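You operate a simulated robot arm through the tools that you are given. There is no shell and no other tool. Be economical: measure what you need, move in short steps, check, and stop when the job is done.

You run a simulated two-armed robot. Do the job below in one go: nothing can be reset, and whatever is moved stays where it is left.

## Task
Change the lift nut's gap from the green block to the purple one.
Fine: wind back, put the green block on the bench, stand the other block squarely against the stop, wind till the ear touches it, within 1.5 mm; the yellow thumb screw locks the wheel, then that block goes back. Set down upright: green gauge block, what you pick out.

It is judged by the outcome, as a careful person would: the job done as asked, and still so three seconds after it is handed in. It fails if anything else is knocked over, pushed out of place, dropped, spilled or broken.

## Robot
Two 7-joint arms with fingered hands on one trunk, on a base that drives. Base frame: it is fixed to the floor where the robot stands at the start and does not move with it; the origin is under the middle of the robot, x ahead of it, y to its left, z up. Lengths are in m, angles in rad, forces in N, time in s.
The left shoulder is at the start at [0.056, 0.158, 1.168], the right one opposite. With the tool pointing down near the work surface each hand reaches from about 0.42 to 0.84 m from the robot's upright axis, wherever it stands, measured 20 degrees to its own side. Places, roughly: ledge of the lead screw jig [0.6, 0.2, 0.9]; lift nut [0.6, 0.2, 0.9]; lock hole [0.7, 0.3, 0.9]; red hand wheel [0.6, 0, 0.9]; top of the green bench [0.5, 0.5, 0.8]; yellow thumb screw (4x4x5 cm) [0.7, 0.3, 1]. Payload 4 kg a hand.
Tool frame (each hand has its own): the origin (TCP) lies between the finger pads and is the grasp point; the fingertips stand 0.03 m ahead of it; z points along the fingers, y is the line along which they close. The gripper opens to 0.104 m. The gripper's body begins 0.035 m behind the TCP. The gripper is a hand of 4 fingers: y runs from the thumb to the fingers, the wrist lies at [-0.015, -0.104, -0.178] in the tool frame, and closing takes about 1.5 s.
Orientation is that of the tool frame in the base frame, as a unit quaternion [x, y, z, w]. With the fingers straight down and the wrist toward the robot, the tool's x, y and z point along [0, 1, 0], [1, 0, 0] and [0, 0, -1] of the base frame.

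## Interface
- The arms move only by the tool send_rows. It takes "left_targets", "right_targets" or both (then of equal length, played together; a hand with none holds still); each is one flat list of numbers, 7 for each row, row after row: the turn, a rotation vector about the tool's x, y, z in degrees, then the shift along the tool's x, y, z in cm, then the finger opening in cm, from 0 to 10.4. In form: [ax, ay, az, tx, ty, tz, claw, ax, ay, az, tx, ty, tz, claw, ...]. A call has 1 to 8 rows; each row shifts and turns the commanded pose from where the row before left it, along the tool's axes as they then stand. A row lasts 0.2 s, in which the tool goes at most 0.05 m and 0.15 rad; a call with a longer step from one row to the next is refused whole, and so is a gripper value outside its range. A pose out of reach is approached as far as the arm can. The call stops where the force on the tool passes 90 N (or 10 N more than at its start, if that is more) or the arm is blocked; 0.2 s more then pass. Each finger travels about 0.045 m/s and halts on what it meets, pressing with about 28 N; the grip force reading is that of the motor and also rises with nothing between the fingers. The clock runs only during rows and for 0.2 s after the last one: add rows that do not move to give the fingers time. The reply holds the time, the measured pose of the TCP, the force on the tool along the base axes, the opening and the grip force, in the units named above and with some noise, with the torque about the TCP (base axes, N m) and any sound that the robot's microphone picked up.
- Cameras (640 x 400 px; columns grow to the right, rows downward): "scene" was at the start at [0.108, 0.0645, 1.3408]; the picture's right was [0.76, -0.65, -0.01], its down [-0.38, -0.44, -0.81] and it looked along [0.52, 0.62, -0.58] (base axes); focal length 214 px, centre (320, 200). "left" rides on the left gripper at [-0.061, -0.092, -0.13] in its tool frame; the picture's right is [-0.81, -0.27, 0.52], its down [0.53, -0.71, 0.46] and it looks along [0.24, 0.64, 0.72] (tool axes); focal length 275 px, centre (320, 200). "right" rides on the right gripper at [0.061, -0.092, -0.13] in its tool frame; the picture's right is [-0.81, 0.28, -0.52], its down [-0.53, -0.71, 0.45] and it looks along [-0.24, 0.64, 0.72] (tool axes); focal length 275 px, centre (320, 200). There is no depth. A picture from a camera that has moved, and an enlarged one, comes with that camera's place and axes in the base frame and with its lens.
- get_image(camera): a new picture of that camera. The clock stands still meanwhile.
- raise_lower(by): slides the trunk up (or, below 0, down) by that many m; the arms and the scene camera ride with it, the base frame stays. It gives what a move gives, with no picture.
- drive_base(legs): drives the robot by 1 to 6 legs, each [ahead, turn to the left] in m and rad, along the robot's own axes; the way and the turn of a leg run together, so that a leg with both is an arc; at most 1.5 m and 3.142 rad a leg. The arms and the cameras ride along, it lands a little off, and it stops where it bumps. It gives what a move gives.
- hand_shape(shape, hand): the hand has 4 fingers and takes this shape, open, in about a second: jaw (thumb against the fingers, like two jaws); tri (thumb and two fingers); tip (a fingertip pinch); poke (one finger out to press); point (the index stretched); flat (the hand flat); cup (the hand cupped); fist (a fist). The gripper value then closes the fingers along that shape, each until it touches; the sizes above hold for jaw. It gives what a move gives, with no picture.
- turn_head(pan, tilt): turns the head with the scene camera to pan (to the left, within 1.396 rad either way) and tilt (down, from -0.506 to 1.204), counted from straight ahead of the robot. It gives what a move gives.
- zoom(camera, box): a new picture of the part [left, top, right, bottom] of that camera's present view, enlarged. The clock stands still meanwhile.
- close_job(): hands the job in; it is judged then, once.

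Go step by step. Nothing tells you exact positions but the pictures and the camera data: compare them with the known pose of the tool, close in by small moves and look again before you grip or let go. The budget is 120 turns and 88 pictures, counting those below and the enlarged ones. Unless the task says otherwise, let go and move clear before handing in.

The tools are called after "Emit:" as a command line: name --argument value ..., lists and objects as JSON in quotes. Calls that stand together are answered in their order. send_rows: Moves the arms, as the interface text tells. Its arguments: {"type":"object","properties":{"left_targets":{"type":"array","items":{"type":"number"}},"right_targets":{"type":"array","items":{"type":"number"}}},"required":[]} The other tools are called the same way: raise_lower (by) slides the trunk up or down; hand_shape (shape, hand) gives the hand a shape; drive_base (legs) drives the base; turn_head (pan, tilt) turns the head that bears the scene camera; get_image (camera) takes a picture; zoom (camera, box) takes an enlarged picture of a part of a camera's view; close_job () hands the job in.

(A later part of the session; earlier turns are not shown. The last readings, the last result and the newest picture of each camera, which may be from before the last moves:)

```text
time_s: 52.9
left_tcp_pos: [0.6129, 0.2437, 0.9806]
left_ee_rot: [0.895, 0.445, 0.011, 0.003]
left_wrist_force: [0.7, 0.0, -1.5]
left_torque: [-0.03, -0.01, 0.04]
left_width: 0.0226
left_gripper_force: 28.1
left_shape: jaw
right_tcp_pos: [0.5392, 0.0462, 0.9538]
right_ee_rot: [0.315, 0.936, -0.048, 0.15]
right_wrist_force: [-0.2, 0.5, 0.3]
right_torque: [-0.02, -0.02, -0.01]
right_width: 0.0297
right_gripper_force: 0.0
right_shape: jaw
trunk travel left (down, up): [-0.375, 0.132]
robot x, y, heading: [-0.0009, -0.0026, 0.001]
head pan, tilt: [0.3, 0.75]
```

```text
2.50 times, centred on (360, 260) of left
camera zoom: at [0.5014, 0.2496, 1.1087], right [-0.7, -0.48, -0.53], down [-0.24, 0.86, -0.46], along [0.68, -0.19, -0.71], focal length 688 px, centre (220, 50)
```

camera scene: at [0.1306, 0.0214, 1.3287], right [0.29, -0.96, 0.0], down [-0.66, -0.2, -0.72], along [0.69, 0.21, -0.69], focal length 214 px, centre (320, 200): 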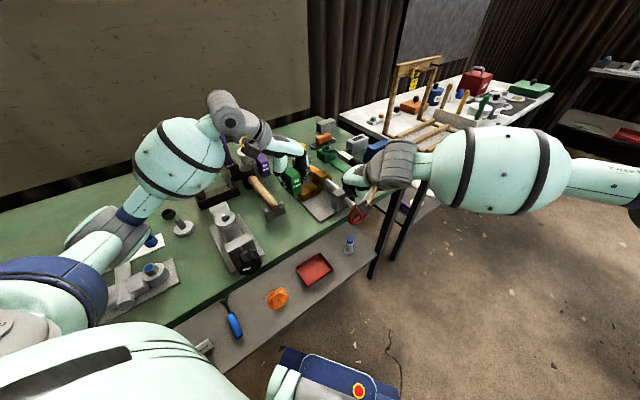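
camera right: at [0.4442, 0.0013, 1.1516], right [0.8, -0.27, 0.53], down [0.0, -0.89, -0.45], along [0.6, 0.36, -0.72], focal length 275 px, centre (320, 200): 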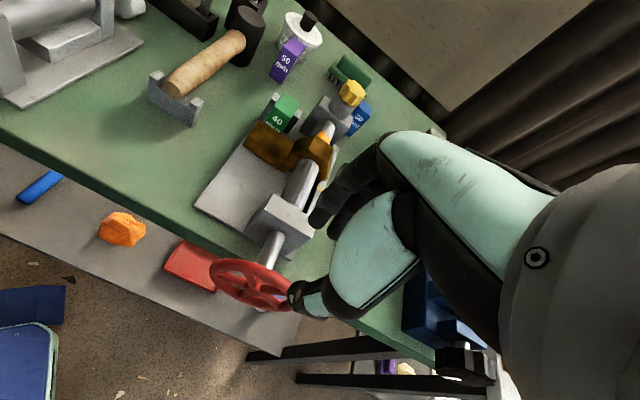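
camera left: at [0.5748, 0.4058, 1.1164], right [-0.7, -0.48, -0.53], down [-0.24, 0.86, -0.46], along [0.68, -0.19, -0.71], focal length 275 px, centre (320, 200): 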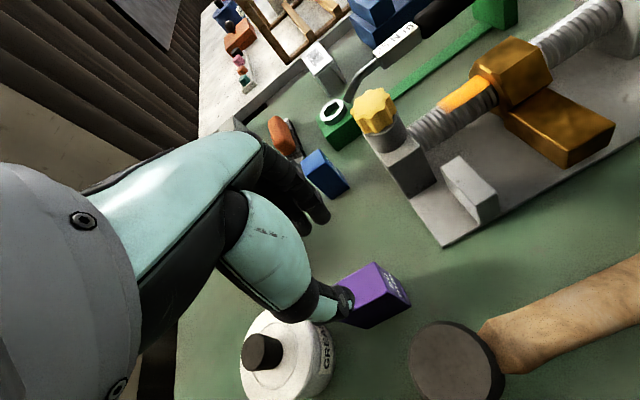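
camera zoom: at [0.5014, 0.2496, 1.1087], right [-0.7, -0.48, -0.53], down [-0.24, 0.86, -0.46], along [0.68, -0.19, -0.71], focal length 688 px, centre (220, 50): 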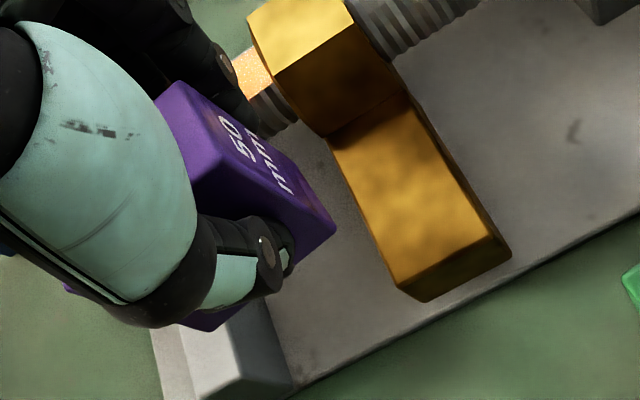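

Clearance to the ear looks marginal, so I'll first wind the nut back a little more with the right hand while the left holds still.

Emit:
send_rows --right_targets '[0, 0, 0, 0, 0, 0, 0, 0, 0, 0, 0, 0, 0, 0, 0, 0, 0, 0, 0, 0, 0, 0, 0, 0, 1.394, 0, 0.047, 0, 0, 0, 0, 1.285, 0, 0.515, 0, 0, 0, 0, 0, 0, 0, 0, 0, 0, 0, 0, 0, 0, 3, 0, 0, 0, 0, 0, 0, 3]'

Emit:
send_rows --right_targets '[0, 0, 0, -1.285, 0, -0.515, 3, 0, 0, 0, -1.394, 0, -0.047, 3, 0, 0, 0, 0, 0, 0, 3]'

Emit:
zoom --camera "left" --box '[260, 180, 460, 340]'

```text
time_s: 54.7
left_tcp_pos: [0.6103, 0.2438, 0.9818]
left_ee_rot: [0.895, 0.445, 0.011, 0.005]
left_wrist_force: [0.0, -0.7, -1.5]
left_torque: [-0.03, 0.02, 0.0]
left_width: 0.0224
left_gripper_force: 27.7
left_shape: jaw
right_tcp_pos: [0.5175, 0.0625, 0.9429]
right_ee_rot: [0.313, 0.937, -0.046, 0.15]
right_wrist_force: [-8.6, 5.1, 23.6]
right_torque: [-0.35, -0.45, -0.03]
right_width: 0.0299
right_gripper_force: 0.0
right_shape: jaw
trunk travel left (down, up): [-0.375, 0.132]
robot x, y, heading: [0.0005, -0.0035, -0.003]
head pan, tilt: [0.3, 0.75]
```

```text
time_s: 55.5
left_tcp_pos: [0.6118, 0.2443, 0.9805]
left_ee_rot: [0.895, 0.446, 0.011, 0.003]
left_wrist_force: [-0.7, 0.0, -0.6]
left_torque: [0.02, -0.02, 0.0]
left_width: 0.0227
left_gripper_force: 28.5
left_shape: jaw
right_tcp_pos: [0.5393, 0.0457, 0.9546]
right_ee_rot: [0.315, 0.936, -0.049, 0.149]
right_wrist_force: [-0.4, 0.3, 0.9]
right_torque: [0.02, -0.01, -0.01]
right_width: 0.03
right_gripper_force: 0.1
right_shape: jaw
trunk travel left (down, up): [-0.375, 0.132]
robot x, y, heading: [0.0013, 0.0004, -0.006]
head pan, tilt: [0.3, 0.75]
```

```text
2.50 times, centred on (360, 260) of left
camera zoom: at [0.5005, 0.25, 1.1091], right [-0.7, -0.48, -0.53], down [-0.24, 0.86, -0.46], along [0.68, -0.19, -0.71], focal length 688 px, centre (220, 50)
```

zoom: 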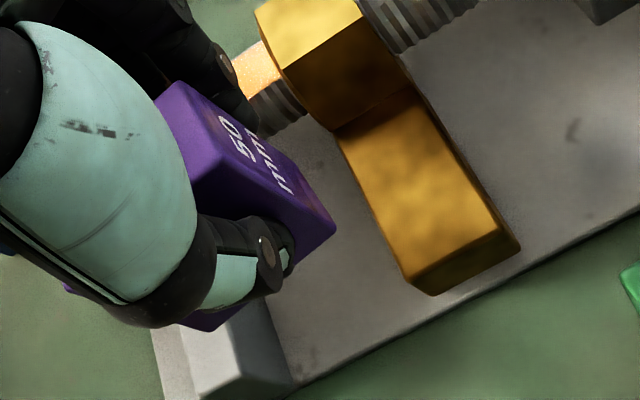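

Ear moved ~3 mm further away. Lower the purple block into the slot.

Emit:
send_rows --left_targets '[0, 0, 0, 0.1, 0, 2.0, 0, 0, 0, 0, 0, 0, 2.0, 0, 0, 0, 0, 0, 0, 1.5, 0, 0, 0, 0, 0, 0, 1.0, 0, 0, 0, 0, 0, 0, 0, 0]'

Emit:
zoom --camera "scene" --box '[270, 140, 350, 200]'

```text
time_s: 56.7
left_tcp_pos: [0.6137, 0.2433, 0.9154]
left_ee_rot: [0.895, 0.445, 0.011, 0.004]
left_wrist_force: [0.1, -0.1, -0.7]
left_torque: [0.0, -0.01, 0.0]
left_width: 0.0226
left_gripper_force: 27.3
left_shape: jaw
right_tcp_pos: [0.5415, 0.0451, 0.9562]
right_ee_rot: [0.315, 0.936, -0.048, 0.15]
right_wrist_force: [-0.2, 0.9, 0.6]
right_torque: [0.02, -0.03, -0.03]
right_width: 0.0299
right_gripper_force: 0.2
right_shape: jaw
trunk travel left (down, up): [-0.375, 0.132]
robot x, y, heading: [-0.0009, 0.0001, -0.005]
head pan, tilt: [0.3, 0.75]
```

```text
6.67 times, centred on (310, 170) of scene
camera zoom: at [0.1301, 0.0213, 1.3287], right [0.29, -0.96, 0.0], down [-0.66, -0.2, -0.72], along [0.69, 0.21, -0.69], focal length 1430 px, centre (387, 400)
```

zoom: 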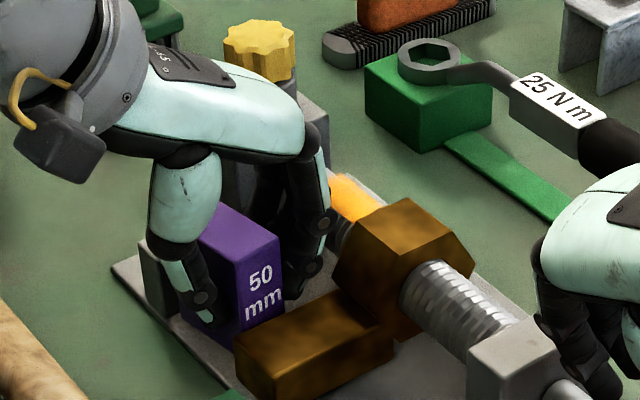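

Emit:
send_rows --left_targets '[0, 0, 0, 0, 0, 0.3, 0, 0, 0, 0, 0, 0, 0.3, 0, 0, 0, 0, 0, 0, 0.2, 0, 0, 0, 0, 0, 0, 0, 0]'

```text
time_s: 57.7
left_tcp_pos: [0.6129, 0.2427, 0.9067]
left_ee_rot: [0.895, 0.445, 0.01, 0.004]
left_wrist_force: [-0.5, 0.2, -1.1]
left_torque: [-0.02, 0.0, -0.02]
left_width: 0.0225
left_gripper_force: 27.7
left_shape: jaw
right_tcp_pos: [0.5414, 0.0459, 0.9552]
right_ee_rot: [0.316, 0.936, -0.049, 0.149]
right_wrist_force: [0.4, 0.2, 0.5]
right_torque: [-0.02, 0.0, 0.03]
right_width: 0.0299
right_gripper_force: 0.1
right_shape: jaw
trunk travel left (down, up): [-0.375, 0.132]
robot x, y, heading: [0.0005, 0.0045, -0.007]
head pan, tilt: [0.3, 0.75]
```

Emit:
send_rows --left_targets '[0, 0, 0, 0, 0, 0.2, 0, 0, 0, 0, 0, 0, 0.2, 0, 0, 0, 0, 0, 0, 0, 0]'

```text
time_s: 58.5
left_tcp_pos: [0.6128, 0.2438, 0.9061]
left_ee_rot: [0.895, 0.446, 0.012, 0.005]
left_wrist_force: [0.3, 0.0, 12.5]
left_torque: [-0.02, 0.0, -0.01]
left_width: 0.023
left_gripper_force: 27.9
left_shape: jaw
right_tcp_pos: [0.5393, 0.0464, 0.9553]
right_ee_rot: [0.315, 0.936, -0.047, 0.15]
right_wrist_force: [0.3, 0.0, 0.4]
right_torque: [0.0, 0.0, -0.01]
right_width: 0.0297
right_gripper_force: 0.1
right_shape: jaw
trunk travel left (down, up): [-0.375, 0.132]
robot x, y, heading: [0.0023, -0.0017, -0.004]
head pan, tilt: [0.3, 0.75]
```

Seated on the ledge. Ease off slightly and slide toward the stop.

Emit:
send_rows --left_targets '[0, 0, 0, 0.15, 0, -0.2, 0, 0, 0, 0, 0.2, 0, 0, 0, 0, 0, 0, 0.2, 0, 0, 0, 0, 0, 0, 0, 0, 0, 0]'

```text
time_s: 59.5
left_tcp_pos: [0.6167, 0.2482, 0.907]
left_ee_rot: [0.896, 0.445, 0.01, 0.004]
left_wrist_force: [-1.0, -2.2, 6.7]
left_torque: [-0.03, 0.04, -0.02]
left_width: 0.0235
left_gripper_force: 27.9
left_shape: jaw
right_tcp_pos: [0.5406, 0.045, 0.9558]
right_ee_rot: [0.315, 0.936, -0.049, 0.15]
right_wrist_force: [-0.2, 0.0, -0.4]
right_torque: [-0.03, 0.01, -0.01]
right_width: 0.0298
right_gripper_force: 0.1
right_shape: jaw
trunk travel left (down, up): [-0.375, 0.132]
robot x, y, heading: [0.0004, -0.0025, -0.004]
head pan, tilt: [0.3, 0.75]
```

Emit:
send_rows --left_targets '[0, 0, 0, 0.2, 0, 0, 0, 0, 0, 0, 0.2, 0, 0, 0, 0, 0, 0, 0, 0, 0, 0]'

Emit:
zoom --camera "left" --box '[260, 180, 460, 340]'

```text
time_s: 60.3
left_tcp_pos: [0.6196, 0.2496, 0.9069]
left_ee_rot: [0.896, 0.444, 0.011, 0.004]
left_wrist_force: [-5.6, -8.8, 4.5]
left_torque: [-0.19, 0.16, -0.08]
left_width: 0.0237
left_gripper_force: 28.5
left_shape: jaw
right_tcp_pos: [0.5394, 0.0439, 0.9561]
right_ee_rot: [0.316, 0.936, -0.048, 0.15]
right_wrist_force: [-0.8, 0.2, -1.0]
right_torque: [-0.02, -0.02, 0.01]
right_width: 0.0298
right_gripper_force: 0.0
right_shape: jaw
trunk travel left (down, up): [-0.375, 0.132]
robot x, y, heading: [-0.0027, 0.0002, -0.009]
head pan, tilt: [0.3, 0.75]
```

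```text
2.50 times, centred on (360, 260) of left
camera zoom: at [0.5075, 0.256, 1.0344], right [-0.7, -0.48, -0.53], down [-0.24, 0.86, -0.46], along [0.68, -0.19, -0.71], focal length 688 px, centre (220, 50)
```

zoom: 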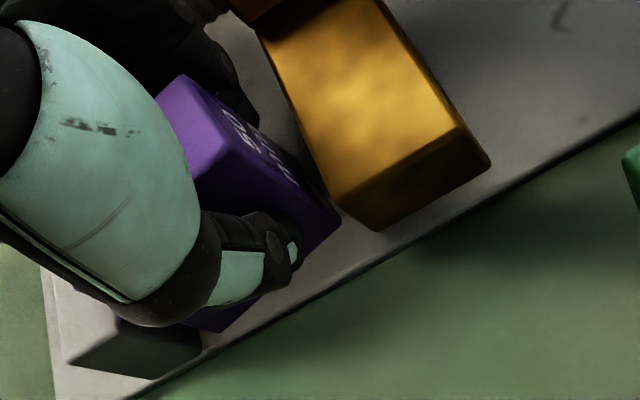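

Block is against the stop (10 N reaction). Release and rise.

Emit:
send_rows --left_targets '[0, 0, 0, 0, 0, 0, 2.7, 0, 0, 0, 0, 0, 0, 4.5, 0, 0, 0, 0, 0, 0, 4.6, 0, 0, 0, 0, 0, -2, 4.6, 0, 0, 0, 0, 0, -4, 4.6, 0, 0, 0, 0, 0, -4, 4.6, 0, 0, 0, 0, 0, -4, 4.6, 0, 0, 0, -2, -3, 0, 4.6]'

Emit:
zoom --camera "scene" --box '[270, 130, 350, 200]'

Emit:
zoom --camera "left" --box '[240, 160, 480, 360]'

```text
time_s: 62.1
left_tcp_pos: [0.5765, 0.2528, 1.0468]
left_ee_rot: [0.896, 0.444, 0.011, 0.004]
left_wrist_force: [-0.2, 0.4, -0.6]
left_torque: [-0.01, 0.01, 0.01]
left_width: 0.0457
left_gripper_force: 0.2
left_shape: jaw
right_tcp_pos: [0.5397, 0.047, 0.9571]
right_ee_rot: [0.315, 0.936, -0.049, 0.151]
right_wrist_force: [-0.2, 0.3, 0.6]
right_torque: [-0.02, -0.02, 0.05]
right_width: 0.0298
right_gripper_force: 0.1
right_shape: jaw
trunk travel left (down, up): [-0.375, 0.132]
robot x, y, heading: [-0.0002, 0.0009, -0.003]
head pan, tilt: [0.3, 0.75]
```

```text
5.71 times, centred on (310, 165) of scene
camera zoom: at [0.1282, 0.0226, 1.3289], right [0.29, -0.96, 0.0], down [-0.66, -0.2, -0.72], along [0.69, 0.21, -0.69], focal length 1226 px, centre (377, 400)
```

zoom: 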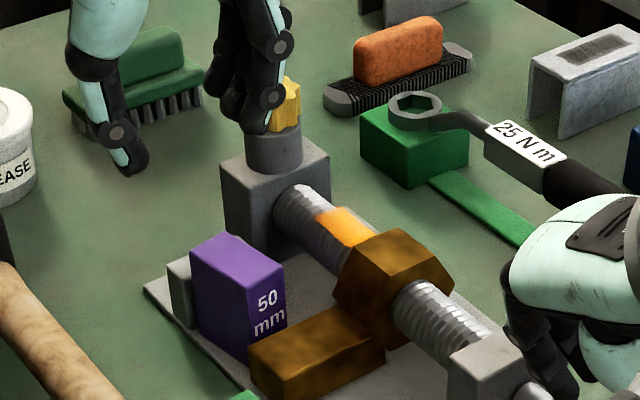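

```text
2.00 times, centred on (360, 260) of left
camera zoom: at [0.4644, 0.2602, 1.1745], right [-0.7, -0.48, -0.53], down [-0.24, 0.86, -0.46], along [0.68, -0.19, -0.71], focal length 551 px, centre (240, 80)
```

zoom: 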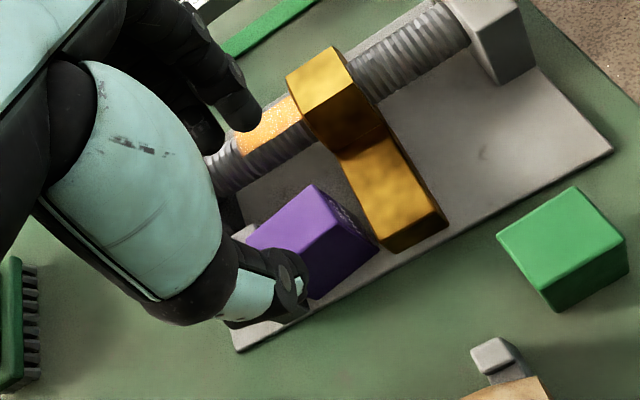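

Purple stands squarely at the stop. Now wind clockwise one ~60° stroke.

Emit:
send_rows --right_targets '[0, 0, 0, 1.394, 0, 0.047, 3, 0, 0, 0, 0, 0, 0, 0, 0, 0, 0, 0, 0, 0, 0, 0, 0, 0, 0, 0, 0, 0, 0, 0, 0, -1.394, 0, -0.047, 0, 0, 0, 0, -1.311, 0, 0.431, 0, 0, 0, 0, -1.095, 0, 0.865, 0, 0, 0, 0, 0, 0, 0, 0]'

Emit:
zoom --camera "left" --box '[240, 160, 480, 360]'

```text
time_s: 63.9
left_tcp_pos: [0.5771, 0.2524, 1.0466]
left_ee_rot: [0.895, 0.446, 0.011, 0.003]
left_wrist_force: [-0.3, 0.4, 0.6]
left_torque: [-0.01, -0.01, 0.0]
left_width: 0.0457
left_gripper_force: 0.1
left_shape: jaw
right_tcp_pos: [0.5613, 0.0314, 0.9512]
right_ee_rot: [0.315, 0.936, -0.048, 0.151]
right_wrist_force: [-6.9, 1.3, 0.6]
right_torque: [0.22, 0.26, 0.01]
right_width: 0.0056
right_gripper_force: 27.8
right_shape: jaw
trunk travel left (down, up): [-0.375, 0.132]
robot x, y, heading: [-0.0037, 0.0021, -0.006]
head pan, tilt: [0.3, 0.75]
```

```text
2.00 times, centred on (360, 260) of left
camera zoom: at [0.465, 0.2593, 1.1743], right [-0.7, -0.48, -0.53], down [-0.24, 0.86, -0.46], along [0.68, -0.19, -0.71], focal length 551 px, centre (240, 80)
```

zoom: 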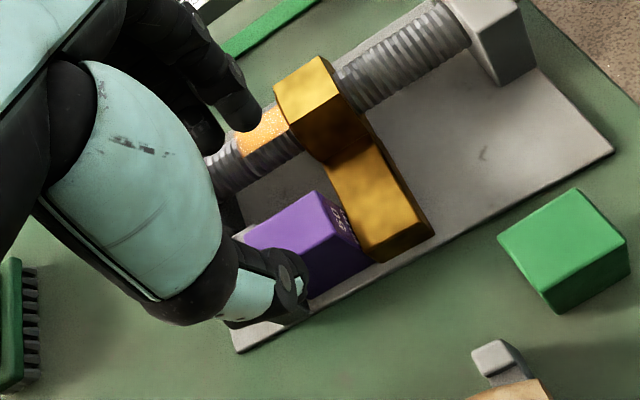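

Nearly there, no contact force yet. Regrip and continue clockwise.

Emit:
send_rows --right_targets '[0, 0, 0, 0, 0, 0, 3, 0, 0, 0, 0, 0, 0, 3, 0, 0, 0, 1.095, 0, -0.865, 3, 0, 0, 0, 1.311, 0, -0.431, 3, 0, 0, 0, 1.394, 0, 0.047, 3, 0, 0, 0, 0, 0, 0, 0, 0, 0, 0, 0, 0, 0, 0, 0, 0, 0, 0, 0, 0, 0]'

Emit:
send_rows --right_targets '[0, 0, 0, -1.394, 0, -0.047, 0, 0, 0, 0, -1.311, 0, 0.431, 0, 0, 0, 0, 0, 0, 0, 0]'

Emit:
zoom --camera "left" --box '[320, 190, 460, 310]'

```text
time_s: 65.7
left_tcp_pos: [0.5791, 0.2519, 1.0456]
left_ee_rot: [0.896, 0.445, 0.011, 0.003]
left_wrist_force: [0.3, 0.2, -0.2]
left_torque: [0.02, -0.03, -0.03]
left_width: 0.0457
left_gripper_force: 0.1
left_shape: jaw
right_tcp_pos: [0.53, 0.0549, 0.9503]
right_ee_rot: [0.316, 0.936, -0.048, 0.149]
right_wrist_force: [0.1, -0.2, -0.9]
right_torque: [-0.01, -0.04, 0.08]
right_width: 0.0062
right_gripper_force: 27.9
right_shape: jaw
trunk travel left (down, up): [-0.375, 0.132]
robot x, y, heading: [-0.0033, -0.0022, -0.009]
head pan, tilt: [0.3, 0.75]
```

```text
time_s: 66.5
left_tcp_pos: [0.5754, 0.2544, 1.0464]
left_ee_rot: [0.895, 0.446, 0.011, 0.005]
left_wrist_force: [0.1, 0.7, -0.2]
left_torque: [0.0, 0.04, -0.01]
left_width: 0.0456
left_gripper_force: 0.0
left_shape: jaw
right_tcp_pos: [0.5466, 0.044, 0.956]
right_ee_rot: [0.312, 0.937, -0.047, 0.149]
right_wrist_force: [-26.6, 16.9, -4.9]
right_torque: [0.36, 0.59, 0.21]
right_width: 0.0067
right_gripper_force: 28.2
right_shape: jaw
trunk travel left (down, up): [-0.375, 0.132]
robot x, y, heading: [-0.0004, -0.0023, -0.007]
head pan, tilt: [0.3, 0.75]
```

```text
3.33 times, centred on (390, 250) of left
camera zoom: at [0.463, 0.2616, 1.1745], right [-0.7, -0.48, -0.53], down [-0.24, 0.86, -0.46], along [0.68, -0.19, -0.71], focal length 918 px, centre (87, 33)
```

zoom: 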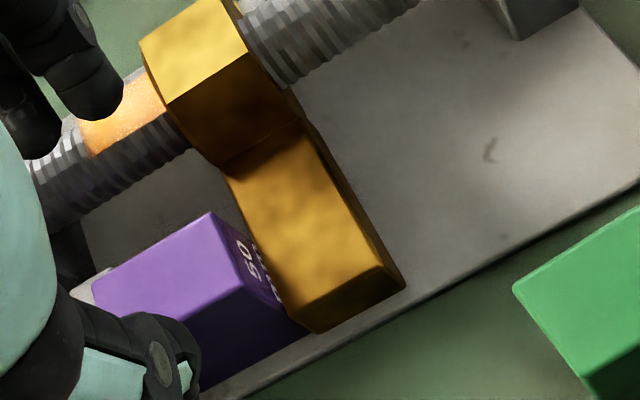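

The ear presses the block (31 N resistance, like with green). Right hand keeps holding the wheel; left hand goes to the yellow thumb screw (≈0.7235, 0.271, 0.96), pre-turned counter-clockwise.

Emit:
send_rows --left_targets '[0, 0, 0, 3.4, 3.56, 0, 5.2, 0, 0, 0, 3.4, 3.56, 0, 5.2, 0, 0, 0, 3.4, 3.56, 0, 5.2, 0, 0, -7.7, 0, 0, 0, 5.2, 0, 0, -7.7, 0, 0, 0, 5.2, 0, 0, -7.7, 0, 0, 0, 5.2, 0, 0, -7.7, 0, 0, 0, 5.2, 0, 0, -7.7, 0, 0, 0, 5.2]'

Emit:
send_rows --left_targets '[0, 0, -7.7, 0, 0, 0, 5.2, 0, 0, -7.7, 0, 0, 0, 5.2, 0, 0, -7.7, 0, 0, 0, 5.2, 0, 0, 0, 0, 0, 2, 5.2, 0, 0, 0, 0, 0, 2, 5.2, 0, 0, 0, 0, 0, 0, 5.2]'

Emit:
zoom --camera "scene" --box '[250, 100, 370, 190]'

Emit:
zoom --camera "left" --box '[220, 180, 460, 360]'

```text
time_s: 68.3
left_tcp_pos: [0.724, 0.2727, 1.0501]
left_ee_rot: [0.697, 0.717, 0.008, 0.008]
left_wrist_force: [-0.4, 0.6, -0.3]
left_torque: [0.02, 0.05, -0.01]
left_width: 0.0516
left_gripper_force: 0.1
left_shape: jaw
right_tcp_pos: [0.5472, 0.0438, 0.9571]
right_ee_rot: [0.312, 0.937, -0.048, 0.149]
right_wrist_force: [-25.6, 16.5, -1.5]
right_torque: [0.33, 0.6, 0.25]
right_width: 0.0068
right_gripper_force: 28.1
right_shape: jaw
trunk travel left (down, up): [-0.375, 0.132]
robot x, y, heading: [0.0008, 0.0014, -0.006]
head pan, tilt: [0.3, 0.75]
```

```text
time_s: 69.7
left_tcp_pos: [0.7238, 0.2718, 1.0087]
left_ee_rot: [0.54, 0.842, 0.007, 0.01]
left_wrist_force: [0.2, -0.5, 0.0]
left_torque: [-0.01, -0.01, 0.0]
left_width: 0.0516
left_gripper_force: 0.1
left_shape: jaw
right_tcp_pos: [0.5478, 0.0423, 0.9573]
right_ee_rot: [0.313, 0.937, -0.048, 0.149]
right_wrist_force: [-25.2, 16.0, -2.0]
right_torque: [0.3, 0.6, 0.25]
right_width: 0.0068
right_gripper_force: 28.1
right_shape: jaw
trunk travel left (down, up): [-0.375, 0.132]
robot x, y, heading: [0.0018, -0.0027, -0.003]
head pan, tilt: [0.3, 0.75]
```

```text
4.44 times, centred on (310, 145) of scene
camera zoom: at [0.1257, 0.024, 1.3291], right [0.29, -0.96, 0.0], down [-0.66, -0.2, -0.72], along [0.69, 0.21, -0.69], focal length 953 px, centre (364, 444)
```

zoom: 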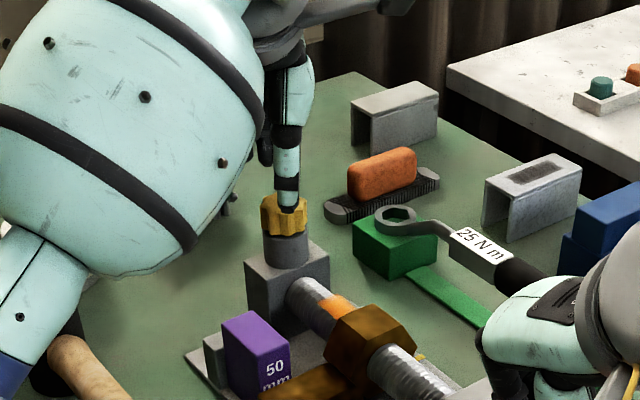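

```text
2.22 times, centred on (340, 270) of left
camera zoom: at [0.6644, 0.178, 1.1378], right [0.1, -0.85, -0.52], down [-0.86, 0.19, -0.48], along [0.5, 0.49, -0.71], focal length 612 px, centre (276, 44)
```

zoom: 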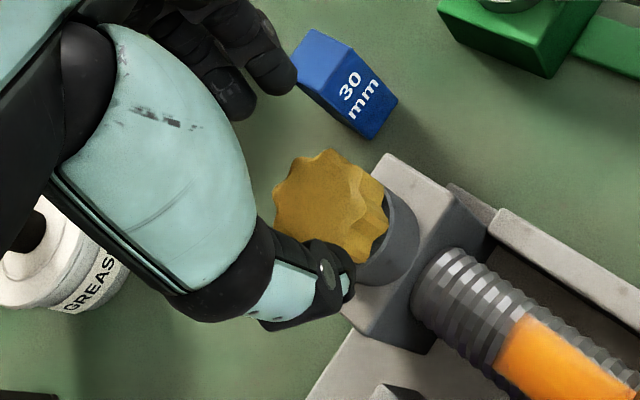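

Head centred between thumb and fingers. Lower 5 cm and grip it.

Emit:
send_rows --left_targets '[0, 0, 0, 0, 0, 2, 5.2, 0, 0, 0, 0, 0, 2, 5.2, 0, 0, 0, 0, 0, 0.8, 5.2, 0, 0, 0, 0, 0, 0, 3, 0, 0, 0, 0, 0, 0, 1, 0, 0, 0, 0, 0, 0, 0, 0, 0, 0, 0, 0, 0, 0]'

Emit:
zoom --camera "left" --box '[220, 180, 460, 360]'

```text
time_s: 71.3
left_tcp_pos: [0.7259, 0.2703, 0.96]
left_ee_rot: [0.541, 0.841, 0.007, 0.01]
left_wrist_force: [-4.6, -4.8, -1.2]
left_torque: [-0.11, 0.1, 0.04]
left_width: 0.028
left_gripper_force: 27.8
left_shape: jaw
right_tcp_pos: [0.5467, 0.042, 0.9574]
right_ee_rot: [0.312, 0.937, -0.048, 0.15]
right_wrist_force: [-24.5, 17.2, -3.9]
right_torque: [0.36, 0.54, 0.28]
right_width: 0.0067
right_gripper_force: 27.8
right_shape: jaw
trunk travel left (down, up): [-0.375, 0.132]
robot x, y, heading: [-0.0001, 0.0014, -0.007]
head pan, tilt: [0.3, 0.75]
```

```text
2.22 times, centred on (340, 270) of left
camera zoom: at [0.6667, 0.1782, 1.0898], right [0.1, -0.85, -0.52], down [-0.86, 0.19, -0.47], along [0.5, 0.49, -0.71], focal length 612 px, centre (276, 44)
```

zoom: 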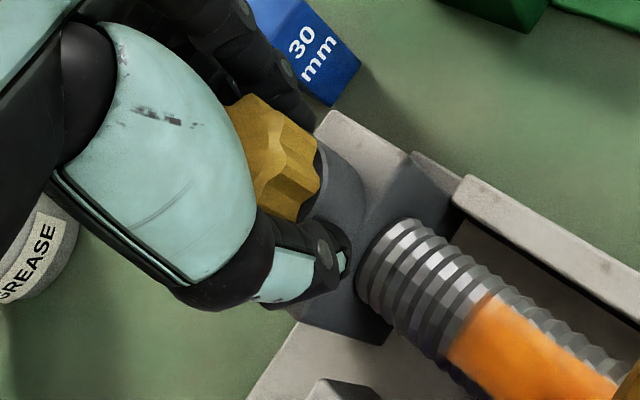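

Gripped the head. Turn clockwise (seen from above).

Emit:
send_rows --left_targets '[0, 0, 8.5, 0, 0, 0, 0, 0, 0, 8.5, 0, 0, 0, 0, 0, 0, 8.5, 0, 0, 0, 0, 0, 0, 8.5, 0, 0, 0, 0, 0, 0, 8.5, 0, 0, 0, 0, 0, 0, 8.5, 0, 0, 0, 0, 0, 0, 8.5, 0, 0, 0, 0, 0, 0, 0, 0, 0, 0, 0]'

Emit:
zoom --camera "left" --box '[220, 180, 460, 360]'

```text
time_s: 73.1
left_tcp_pos: [0.7303, 0.276, 0.9603]
left_ee_rot: [0.887, 0.462, 0.012, 0.005]
left_wrist_force: [6.9, 11.4, -12.7]
left_torque: [0.46, -0.67, 0.74]
left_width: 0.0218
left_gripper_force: 27.9
left_shape: jaw
right_tcp_pos: [0.5489, 0.0426, 0.9574]
right_ee_rot: [0.312, 0.937, -0.049, 0.15]
right_wrist_force: [-30.8, 9.9, 4.1]
right_torque: [0.13, 0.76, 0.22]
right_width: 0.0069
right_gripper_force: 27.8
right_shape: jaw
trunk travel left (down, up): [-0.375, 0.132]
robot x, y, heading: [0.0022, -0.0029, -0.006]
head pan, tilt: [0.3, 0.75]
```

```text
2.22 times, centred on (340, 270) of left
camera zoom: at [0.6176, 0.2789, 1.0877], right [-0.68, -0.51, -0.54], down [-0.27, 0.85, -0.46], along [0.69, -0.17, -0.71], focal length 612 px, centre (276, 44)
```

zoom: 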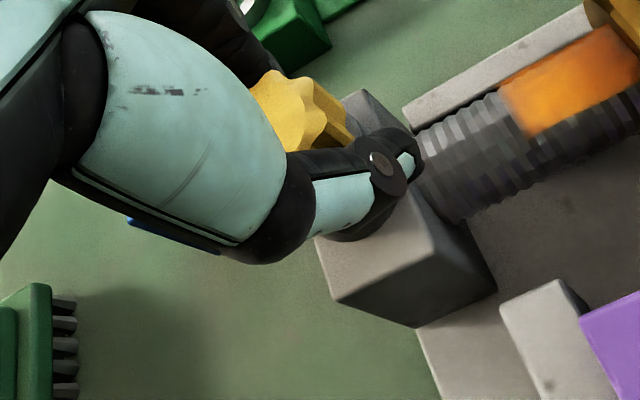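

Turned with ~0.7 Nm of resistance and a downward pull. I'll open, rotate back and look at the screw before a second turn.

Emit:
send_rows --left_targets '[0, 0, 0, 0, 0, 0, 5.2, 0, 0, 0, 0, 0, 0, 5.2, 0, 0, 0, 0, 0, -4, 5.2, 0, 0, -8.5, 0, 0, 0, 5.2, 0, 0, -8.5, 0, 0, 0, 5.2, 0, 0, -8.5, 0, 0, 0, 5.2, 0, 0, -8.5, 0, 0, 0, 5.2, 0, 0, -8.5, 0, 0, 0, 5.2]'

Emit:
send_rows --left_targets '[0, 0, -8.5, 0, 0, 0, 5.2, 0, 0, -8.5, 0, 0, 0, 5.2, 0, 0, 0, 0, 0, 0, 5.2]'

Emit:
zoom --camera "left" --box '[220, 180, 460, 360]'

Emit:
zoom --camera "scene" --box '[250, 100, 370, 190]'

```text
time_s: 74.9
left_tcp_pos: [0.7265, 0.2707, 1.001]
left_ee_rot: [0.66, 0.752, 0.008, 0.008]
left_wrist_force: [-1.0, 0.1, -0.8]
left_torque: [0.0, 0.0, 0.02]
left_width: 0.052
left_gripper_force: 0.0
left_shape: jaw
right_tcp_pos: [0.5471, 0.0412, 0.9571]
right_ee_rot: [0.312, 0.937, -0.048, 0.151]
right_wrist_force: [-24.7, 15.3, 0.4]
right_torque: [0.34, 0.55, 0.28]
right_width: 0.0067
right_gripper_force: 27.8
right_shape: jaw
trunk travel left (down, up): [-0.375, 0.132]
robot x, y, heading: [0.003, 0.0019, -0.009]
head pan, tilt: [0.3, 0.75]
```

```text
time_s: 75.7
left_tcp_pos: [0.7259, 0.2708, 1.0024]
left_ee_rot: [0.54, 0.841, 0.007, 0.011]
left_wrist_force: [0.1, -0.8, 0.3]
left_torque: [0.01, 0.0, 0.02]
left_width: 0.0521
left_gripper_force: 0.1
left_shape: jaw
right_tcp_pos: [0.5481, 0.0415, 0.9569]
right_ee_rot: [0.313, 0.937, -0.048, 0.15]
right_wrist_force: [-23.4, 14.8, 0.3]
right_torque: [0.29, 0.51, 0.26]
right_width: 0.0068
right_gripper_force: 27.9
right_shape: jaw
trunk travel left (down, up): [-0.375, 0.132]
robot x, y, heading: [-0.0039, 0.0011, -0.008]
head pan, tilt: [0.3, 0.75]
```

```text
2.22 times, centred on (340, 270) of left
camera zoom: at [0.6667, 0.1783, 1.1304], right [0.1, -0.85, -0.52], down [-0.86, 0.19, -0.48], along [0.5, 0.49, -0.71], focal length 612 px, centre (276, 44)
```

zoom: 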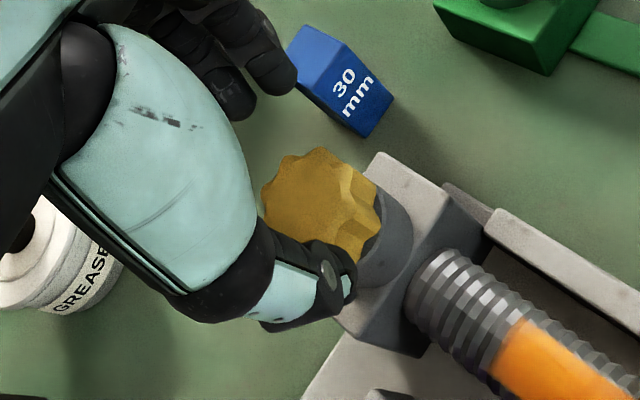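

```text
4.44 times, centred on (310, 145) of scene
camera zoom: at [0.1256, 0.0238, 1.3291], right [0.29, -0.96, 0.0], down [-0.66, -0.2, -0.72], along [0.69, 0.21, -0.69], focal length 953 px, centre (364, 444)
```

zoom: 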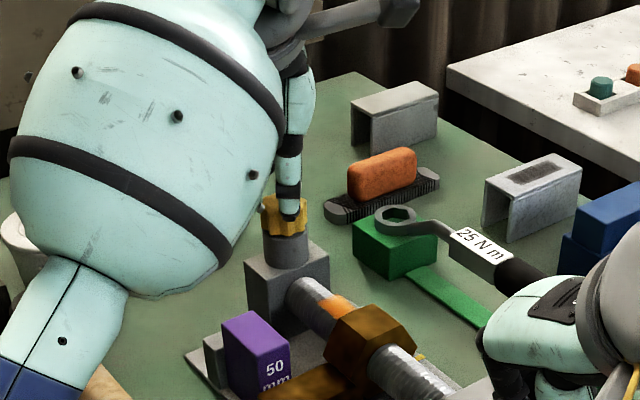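

Emit:
send_rows --left_targets '[0, 0, 0, 0, 0, 2.1, 5.2, 0, 0, 0, 0, 0, 2.1, 5.2, 0, 0, 0, 0, 0, 0, 3, 0, 0, 0, 0, 0, 0, 1, 0, 0, 0, 0, 0, 0, 0, 0, 0, 0, 0, 0, 0, 0, 0, 0, 8.5, 0, 0, 0, 0]'

Emit:
send_rows --left_targets '[0, 0, 8.5, 0, 0, 0, 0, 0, 0, 8.5, 0, 0, 0, 0, 0, 0, 0, 0, 0, 0, 0]'

Emit:
send_rows --left_targets '[0, 0, 8.5, 0, 0, 0, 0, 0, 0, 8.5, 0, 0, 0, 0, 0, 0, 8.5, 0, 0, 0, 0, 0, 0, 0, 0, 0, 0, 0]'

Emit:
zoom --camera "left" --box '[220, 180, 460, 360]'

```text
time_s: 77.3
left_tcp_pos: [0.7285, 0.271, 0.9608]
left_ee_rot: [0.601, 0.799, 0.008, 0.007]
left_wrist_force: [-2.8, 3.7, -8.2]
left_torque: [0.17, -0.02, 0.22]
left_width: 0.026
left_gripper_force: 28.3
left_shape: jaw
right_tcp_pos: [0.5485, 0.0412, 0.9588]
right_ee_rot: [0.312, 0.937, -0.046, 0.15]
right_wrist_force: [-21.3, 19.7, -3.0]
right_torque: [0.41, 0.41, 0.34]
right_width: 0.0065
right_gripper_force: 27.8
right_shape: jaw
trunk travel left (down, up): [-0.375, 0.132]
robot x, y, heading: [-0.0032, 0.004, -0.012]
head pan, tilt: [0.3, 0.75]
```

```text
time_s: 78.1
left_tcp_pos: [0.7254, 0.2728, 0.9609]
left_ee_rot: [0.713, 0.701, 0.011, 0.007]
left_wrist_force: [2.7, 10.1, -11.6]
left_torque: [0.34, -0.28, 0.44]
left_width: 0.0233
left_gripper_force: 28.1
left_shape: jaw
right_tcp_pos: [0.5464, 0.0396, 0.958]
right_ee_rot: [0.313, 0.936, -0.048, 0.151]
right_wrist_force: [-21.3, 14.3, -1.8]
right_torque: [0.28, 0.37, 0.39]
right_width: 0.0066
right_gripper_force: 27.9
right_shape: jaw
trunk travel left (down, up): [-0.375, 0.132]
robot x, y, heading: [0.0003, 0.0008, -0.008]
head pan, tilt: [0.3, 0.75]
```

```text
time_s: 79.1
left_tcp_pos: [0.7294, 0.2752, 0.959]
left_ee_rot: [0.85, 0.527, 0.013, 0.007]
left_wrist_force: [11.1, 13.8, -0.4]
left_torque: [0.52, -0.82, 0.74]
left_width: 0.0215
left_gripper_force: 28.3
left_shape: jaw
right_tcp_pos: [0.5488, 0.0417, 0.9566]
right_ee_rot: [0.313, 0.936, -0.05, 0.15]
right_wrist_force: [-26.8, 9.0, 7.0]
right_torque: [0.14, 0.6, 0.28]
right_width: 0.0069
right_gripper_force: 27.7
right_shape: jaw
trunk travel left (down, up): [-0.375, 0.132]
robot x, y, heading: [0.0003, 0.0002, -0.0]
head pan, tilt: [0.3, 0.75]
```

```text
2.22 times, centred on (340, 270) of left
camera zoom: at [0.6175, 0.2611, 1.0866], right [-0.59, -0.6, -0.53], down [-0.39, 0.8, -0.46], along [0.7, -0.07, -0.71], focal length 612 px, centre (276, 44)
```

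zoom: 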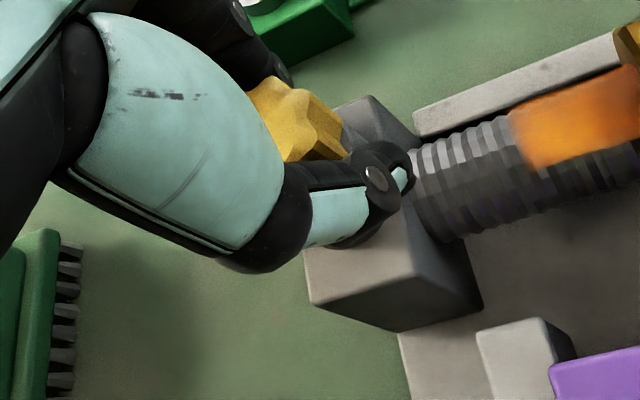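

Torque rises as the fingers slip round the head, so it may already be tight. I'll test by gently trying the wheel counter-clockwise with the right hand (~20°).

Emit:
send_rows --right_targets '[0, 0, 0, 1.311, 0, -0.431, 0, 0, 0, 0, 0.8, 0, 0, 0, 0, 0, 0, 0, 0, 0, 0]'

Emit:
zoom --camera "left" --box '[400, 100, 640, 400]'

```text
time_s: 79.9
left_tcp_pos: [0.7311, 0.2742, 0.958]
left_ee_rot: [0.85, 0.527, 0.011, 0.005]
left_wrist_force: [1.6, 21.0, 10.1]
left_torque: [0.61, -0.45, 0.55]
left_width: 0.0226
left_gripper_force: 27.9
left_shape: jaw
right_tcp_pos: [0.5371, 0.0498, 0.9548]
right_ee_rot: [0.316, 0.935, -0.05, 0.153]
right_wrist_force: [9.0, -4.3, 2.2]
right_torque: [-0.28, -0.52, 0.21]
right_width: 0.0066
right_gripper_force: 27.8
right_shape: jaw
trunk travel left (down, up): [-0.375, 0.132]
robot x, y, heading: [-0.002, -0.0007, -0.002]
head pan, tilt: [0.3, 0.75]
```

```text
1.33 times, centred on (520, 250) of left
camera zoom: at [0.62, 0.2599, 1.0861], right [-0.59, -0.6, -0.53], down [-0.39, 0.8, -0.46], along [0.7, -0.06, -0.71], focal length 367 px, centre (53, 133)
```

zoom: 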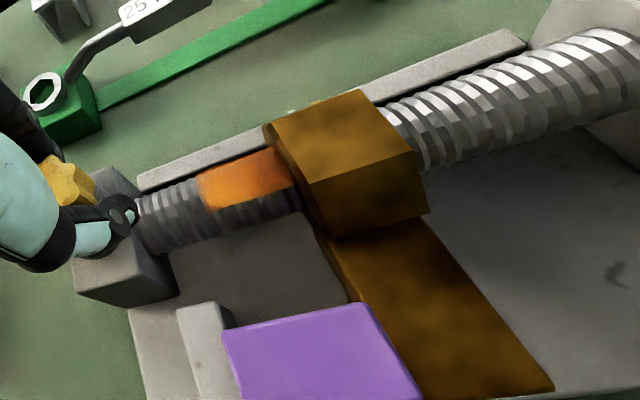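

The wheel still turned back about 20° at low force, so it's not locked yet. Rewind to contact with the right hand while the left opens and rotates back for another clockwise bite.

Emit:
send_rows --left_targets '[0, 0, 0, 0, 0, 0, 5.6, 0, 0, 0, 0, 0, 0, 5.6, 0, 0, -8.5, 0, 0, 0, 5.6, 0, 0, -8.5, 0, 0, 0, 5.6, 0, 0, -8.5, 0, 0, 0, 5.6, 0, 0, -8.5, 0, 0, 0, 5.6, 0, 0, -8.5, 0, 0, 0, 5.6, 0, 0, -8.5, 0, 0, 0, 5.6]' --right_targets '[0, 0, 0, -0.8, 0, 0, 0, 0, 0, 0, -1.311, 0, 0.431, 0, 0, 0, 0, 0, 0, 0, 0, 0, 0, 0, 0, 0, 0, 0, 0, 0, 0, 0, 0, 0, 0, 0, 0, 0, 0, 0, 0, 0, 0, 0, 0, 0, 0, 0, 0, 0, 0, 0, 0, 0, 0, 0]'

Emit:
zoom --camera "left" --box '[220, 180, 460, 360]'

```text
time_s: 81.7
left_tcp_pos: [0.7267, 0.2711, 0.9595]
left_ee_rot: [0.54, 0.841, 0.007, 0.009]
left_wrist_force: [-1.4, 0.0, 0.2]
left_torque: [0.0, 0.0, 0.02]
left_width: 0.0555
left_gripper_force: 0.2
left_shape: jaw
right_tcp_pos: [0.5497, 0.0407, 0.9579]
right_ee_rot: [0.313, 0.936, -0.048, 0.151]
right_wrist_force: [-22.8, 11.0, -0.9]
right_torque: [0.22, 0.52, 0.24]
right_width: 0.0067
right_gripper_force: 27.9
right_shape: jaw
trunk travel left (down, up): [-0.375, 0.132]
robot x, y, heading: [0.0025, -0.0006, -0.0]
head pan, tilt: [0.3, 0.75]
```

```text
2.22 times, centred on (340, 270) of left
camera zoom: at [0.6672, 0.1777, 1.0882], right [0.1, -0.85, -0.52], down [-0.86, 0.19, -0.47], along [0.5, 0.49, -0.71], focal length 612 px, centre (276, 44)
```

zoom: 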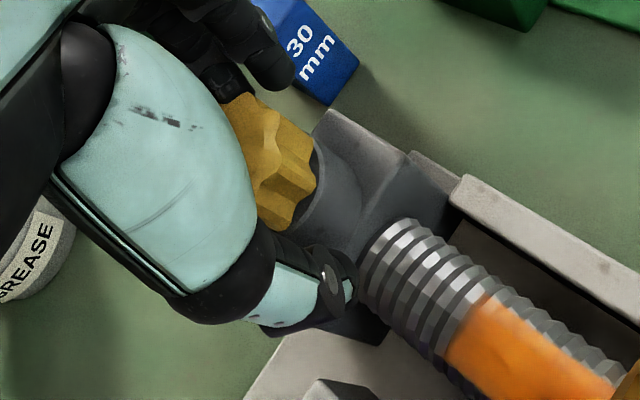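

The head's lobes are visibly rotated, so the screw does turn. Keep tightening with longer bites (~90°).

Emit:
send_rows --left_targets '[0, 0, 0, 0, 0, 0, 2, 0, 0, 0, 0, 0, 0, 0, 0, 0, 0, 0, 0, 0, 0, 0, 0, 8.5, 0, 0, 0, 0, 0, 0, 8.5, 0, 0, 0, 0, 0, 0, 8.5, 0, 0, 0, 0, 0, 0, 8.5, 0, 0, 0, 0, 0, 0, 8.5, 0, 0, 0, 0]'

Emit:
send_rows --left_targets '[0, 0, 8.5, 0, 0, 0, 0, 0, 0, 8.5, 0, 0, 0, 0, 0, 0, 8.5, 0, 0, 0, 0, 0, 0, 8.5, 0, 0, 0, 0, 0, 0, 8.5, 0, 0, 0, 0, 0, 0, 0, 0, 0, 0, 0]'

```text
time_s: 83.5
left_tcp_pos: [0.7273, 0.2748, 0.9605]
left_ee_rot: [0.809, 0.588, 0.012, 0.007]
left_wrist_force: [6.6, 10.0, -1.0]
left_torque: [0.37, -0.43, 0.56]
left_width: 0.0224
left_gripper_force: 27.9
left_shape: jaw
right_tcp_pos: [0.5495, 0.0419, 0.9576]
right_ee_rot: [0.313, 0.936, -0.049, 0.15]
right_wrist_force: [-24.1, 8.3, 5.3]
right_torque: [0.17, 0.59, 0.22]
right_width: 0.0068
right_gripper_force: 27.8
right_shape: jaw
trunk travel left (down, up): [-0.375, 0.132]
robot x, y, heading: [-0.0033, 0.0016, -0.004]
head pan, tilt: [0.3, 0.75]
```

```text
time_s: 84.9
left_tcp_pos: [0.7351, 0.272, 0.959]
left_ee_rot: [0.968, 0.252, 0.009, 0.003]
left_wrist_force: [-2.1, -1.4, -2.2]
left_torque: [-0.05, -0.86, 0.74]
left_width: 0.0191
left_gripper_force: 27.7
left_shape: jaw
right_tcp_pos: [0.5489, 0.0418, 0.9573]
right_ee_rot: [0.314, 0.936, -0.047, 0.151]
right_wrist_force: [-20.3, 15.3, 3.1]
right_torque: [0.28, 0.47, 0.25]
right_width: 0.0072
right_gripper_force: 27.8
right_shape: jaw
trunk travel left (down, up): [-0.375, 0.132]
robot x, y, heading: [-0.0022, -0.0001, -0.004]
head pan, tilt: [0.3, 0.75]
```

Torque tops out at ~0.74 Nm with the fingers slipping, which suggests it may now be tight. Test the wheel again.

Emit:
send_rows --right_targets '[0, 0, 0, 1.311, 0, -0.431, 0, 0, 0, 0, 0.8, 0, 0, 0, 0, 0, 0, 0, 0, 0, 0]'

Emit:
zoom --camera "left" --box '[220, 100, 640, 400]'

```text
time_s: 85.7
left_tcp_pos: [0.7376, 0.2713, 0.9585]
left_ee_rot: [0.967, 0.254, 0.01, 0.001]
left_wrist_force: [-11.4, -0.1, 2.0]
left_torque: [-0.15, -0.49, 0.54]
left_width: 0.0207
left_gripper_force: 28.5
left_shape: jaw
right_tcp_pos: [0.5372, 0.0498, 0.9547]
right_ee_rot: [0.317, 0.935, -0.048, 0.153]
right_wrist_force: [9.4, -3.4, 8.7]
right_torque: [-0.3, -0.54, 0.26]
right_width: 0.0071
right_gripper_force: 28.0
right_shape: jaw
trunk travel left (down, up): [-0.375, 0.132]
robot x, y, heading: [0.0014, 0.0002, -0.009]
head pan, tilt: [0.3, 0.75]
```

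```text
1.33 times, centred on (430, 250) of left
camera zoom: at [0.6377, 0.3222, 1.0869], right [-0.83, -0.16, -0.53], down [0.12, 0.88, -0.45], along [0.54, -0.44, -0.72], focal length 367 px, centre (173, 133)
```

zoom: 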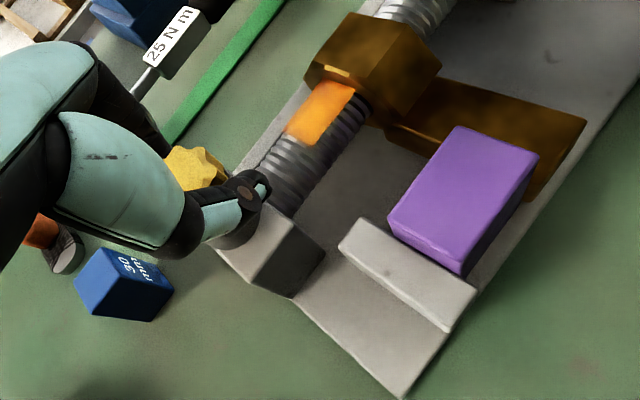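

Wheel still turns, so the two-jaw grip is just slipping on the lobes. I'll rewind to contact, back the left hand off, and switch it to the three-point "tri" grip for a positive hold.

Emit:
send_rows --left_targets '[0, 0, 0, 0, 0, 0, 5.6, 0, 0, 0, 0, 0, 0, 5.6, 0, 0, 0, 0, 0, -4.5, 5.6, 0, 0, -8.5, 0, 0, 0, 5.6, 0, 0, -8.5, 0, 0, 0, 5.6, 0, 0, -8.5, 0, 0, 0, 5.6, 0, 0, -8.5, 0, 0, 0, 5.6, 0, 0, -8.5, 0, 0, 0, 5.6]' --right_targets '[0, 0, 0, -0.8, 0, 0, 0, 0, 0, 0, -1.311, 0, 0.431, 0, 0, 0, 0, 0, 0, 0, 0, 0, 0, 0, 0, 0, 0, 0, 0, 0, 0, 0, 0, 0, 0, 0, 0, 0, 0, 0, 0, 0, 0, 0, 0, 0, 0, 0, 0, 0, 0, 0, 0, 0, 0, 0]'

Emit:
send_rows --left_targets '[0, 0, -8.5, 0, 0, 0, 5.6, 0, 0, -8.5, 0, 0, 0, 5.6, 0, 0, -8.5, 0, 0, 0, 5.6, 0, 0, -8.5, 0, 0, 0, 5.6, 0, 0, -8.5, 0, 0, 0, 5.6]'

Emit:
hand_shape --shape "tri" --hand "left"

Emit:
get_image --camera "left"

```text
time_s: 86.7
left_tcp_pos: [0.7235, 0.2725, 1.0067]
left_ee_rot: [0.951, 0.31, 0.013, 0.001]
left_wrist_force: [-0.5, -0.3, -0.3]
left_torque: [-0.01, 0.03, -0.02]
left_width: 0.0556
left_gripper_force: 0.0
left_shape: jaw
right_tcp_pos: [0.5414, 0.0431, 0.9591]
right_ee_rot: [0.312, 0.937, -0.047, 0.151]
right_wrist_force: [-1.3, 1.1, -6.6]
right_torque: [0.02, 0.04, 0.16]
right_width: 0.0056
right_gripper_force: 28.3
right_shape: jaw
trunk travel left (down, up): [-0.375, 0.132]
robot x, y, heading: [-0.0009, 0.0015, -0.003]
head pan, tilt: [0.3, 0.75]
stopped in row 5 (left hand): the arm was blocked; the commanded pose is now the measured one
```

```text
time_s: 87.9
left_tcp_pos: [0.7204, 0.2716, 1.0075]
left_ee_rot: [0.772, 0.635, 0.011, 0.006]
left_wrist_force: [-0.4, -0.6, 0.6]
left_torque: [0.0, -0.03, 0.01]
left_width: 0.0559
left_gripper_force: 0.0
left_shape: jaw
right_tcp_pos: [0.5413, 0.0425, 0.9601]
right_ee_rot: [0.314, 0.936, -0.046, 0.151]
right_wrist_force: [1.9, 1.9, -18.4]
right_torque: [0.08, -0.03, 0.17]
right_width: 0.0051
right_gripper_force: 27.8
right_shape: jaw
trunk travel left (down, up): [-0.375, 0.132]
robot x, y, heading: [-0.0013, -0.0004, -0.006]
head pan, tilt: [0.3, 0.75]
```

```text
time_s: 88.8
left_tcp_pos: [0.7213, 0.2731, 1.0081]
left_ee_rot: [0.773, 0.634, 0.012, 0.007]
left_wrist_force: [0.2, -0.2, 0.9]
left_torque: [-0.03, 0.0, 0.01]
left_width: 0.1038
left_gripper_force: 0.0
left_shape: tri
right_tcp_pos: [0.5414, 0.0418, 0.9592]
right_ee_rot: [0.313, 0.936, -0.046, 0.151]
right_wrist_force: [2.4, 1.3, -20.2]
right_torque: [0.07, -0.05, 0.13]
right_width: 0.0053
right_gripper_force: 28.1
right_shape: jaw
trunk travel left (down, up): [-0.375, 0.132]
robot x, y, heading: [-0.0017, 0.0002, -0.007]
head pan, tilt: [0.3, 0.75]
```

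```text
6 pictures are left
camera left: at [0.6168, 0.2296, 1.1347], right [-0.41, -0.74, -0.53], down [-0.58, 0.67, -0.47], along [0.7, 0.12, -0.7], focal length 275 px, centre (320, 200)
```

left: 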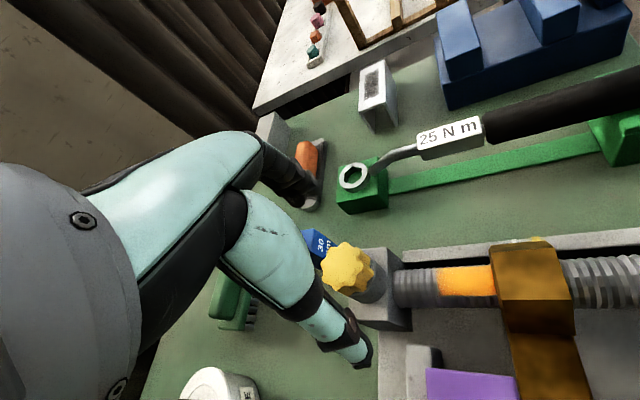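

Arm was briefly blocked and the right grip shifted; the screw axis is at ≈(0.720, 0.2706). I'll regrip the rim at the right while the left rotates back over the screw in "tri".

Emit:
send_rows --left_targets '[0, 0, -8.5, -0.25, 0.05, 0, 8, 0, 0, -8.5, 0, 0, 0, 7, 0, 0, -8.5, 0, 0, 0, 6, 0, 0, -8.5, 0, 0, 0, 6, 0, 0, -8.5, 0, 0, 0, 6, 0, 0, 0, 0, 0, 0, 6, 0, 0, 0, 0, 0, 0, 6, 0, 0, 0, 0, 0, 0, 6]' --right_targets '[0, 0, 0, 0, 0, 0, 3, 0, 0, 0, 0, 0, 0, 3, 0, 0, 0, 1.35, 0.2, 0.3, 3, 0, 0, 0, 0, 0, 0, 3, 0, 0, 0, 0, 0, 0, 0, 0, 0, 0, 0, 0, 0, 0, 0, 0, 0, 0, 0, 0, 0, 0, 0, 0, 0, 0, 0, 0]'

Emit:
send_rows --right_targets '[0, 0, 0, -1.394, 0, -0.047, 0, 0, 0, 0, -1.311, 0, 0.431, 0, 0, 0, 0, 0, 0, 0, 0]'

```text
time_s: 90.6
left_tcp_pos: [0.7183, 0.2681, 1.0109]
left_ee_rot: [0.492, 0.871, 0.009, 0.013]
left_wrist_force: [-0.4, 0.0, 0.3]
left_torque: [0.01, 0.02, 0.03]
left_width: 0.0605
left_gripper_force: 0.1
left_shape: tri
right_tcp_pos: [0.5309, 0.0513, 0.9564]
right_ee_rot: [0.313, 0.937, -0.045, 0.152]
right_wrist_force: [-0.1, -1.8, -0.4]
right_torque: [-0.07, -0.04, 0.09]
right_width: 0.0063
right_gripper_force: 28.0
right_shape: jaw
trunk travel left (down, up): [-0.375, 0.132]
robot x, y, heading: [0.0014, 0.0031, -0.011]
head pan, tilt: [0.3, 0.75]
```

```text
time_s: 91.4
left_tcp_pos: [0.7146, 0.2692, 1.0115]
left_ee_rot: [0.49, 0.871, 0.01, 0.014]
left_wrist_force: [-0.5, 0.0, -0.4]
left_torque: [-0.01, -0.01, 0.0]
left_width: 0.0603
left_gripper_force: 0.1
left_shape: tri
right_tcp_pos: [0.5454, 0.0393, 0.9605]
right_ee_rot: [0.309, 0.938, -0.044, 0.152]
right_wrist_force: [-26.7, 15.6, -2.9]
right_torque: [0.36, 0.6, 0.29]
right_width: 0.0069
right_gripper_force: 28.5
right_shape: jaw
trunk travel left (down, up): [-0.375, 0.132]
robot x, y, heading: [-0.0027, 0.001, -0.005]
head pan, tilt: [0.3, 0.75]
```

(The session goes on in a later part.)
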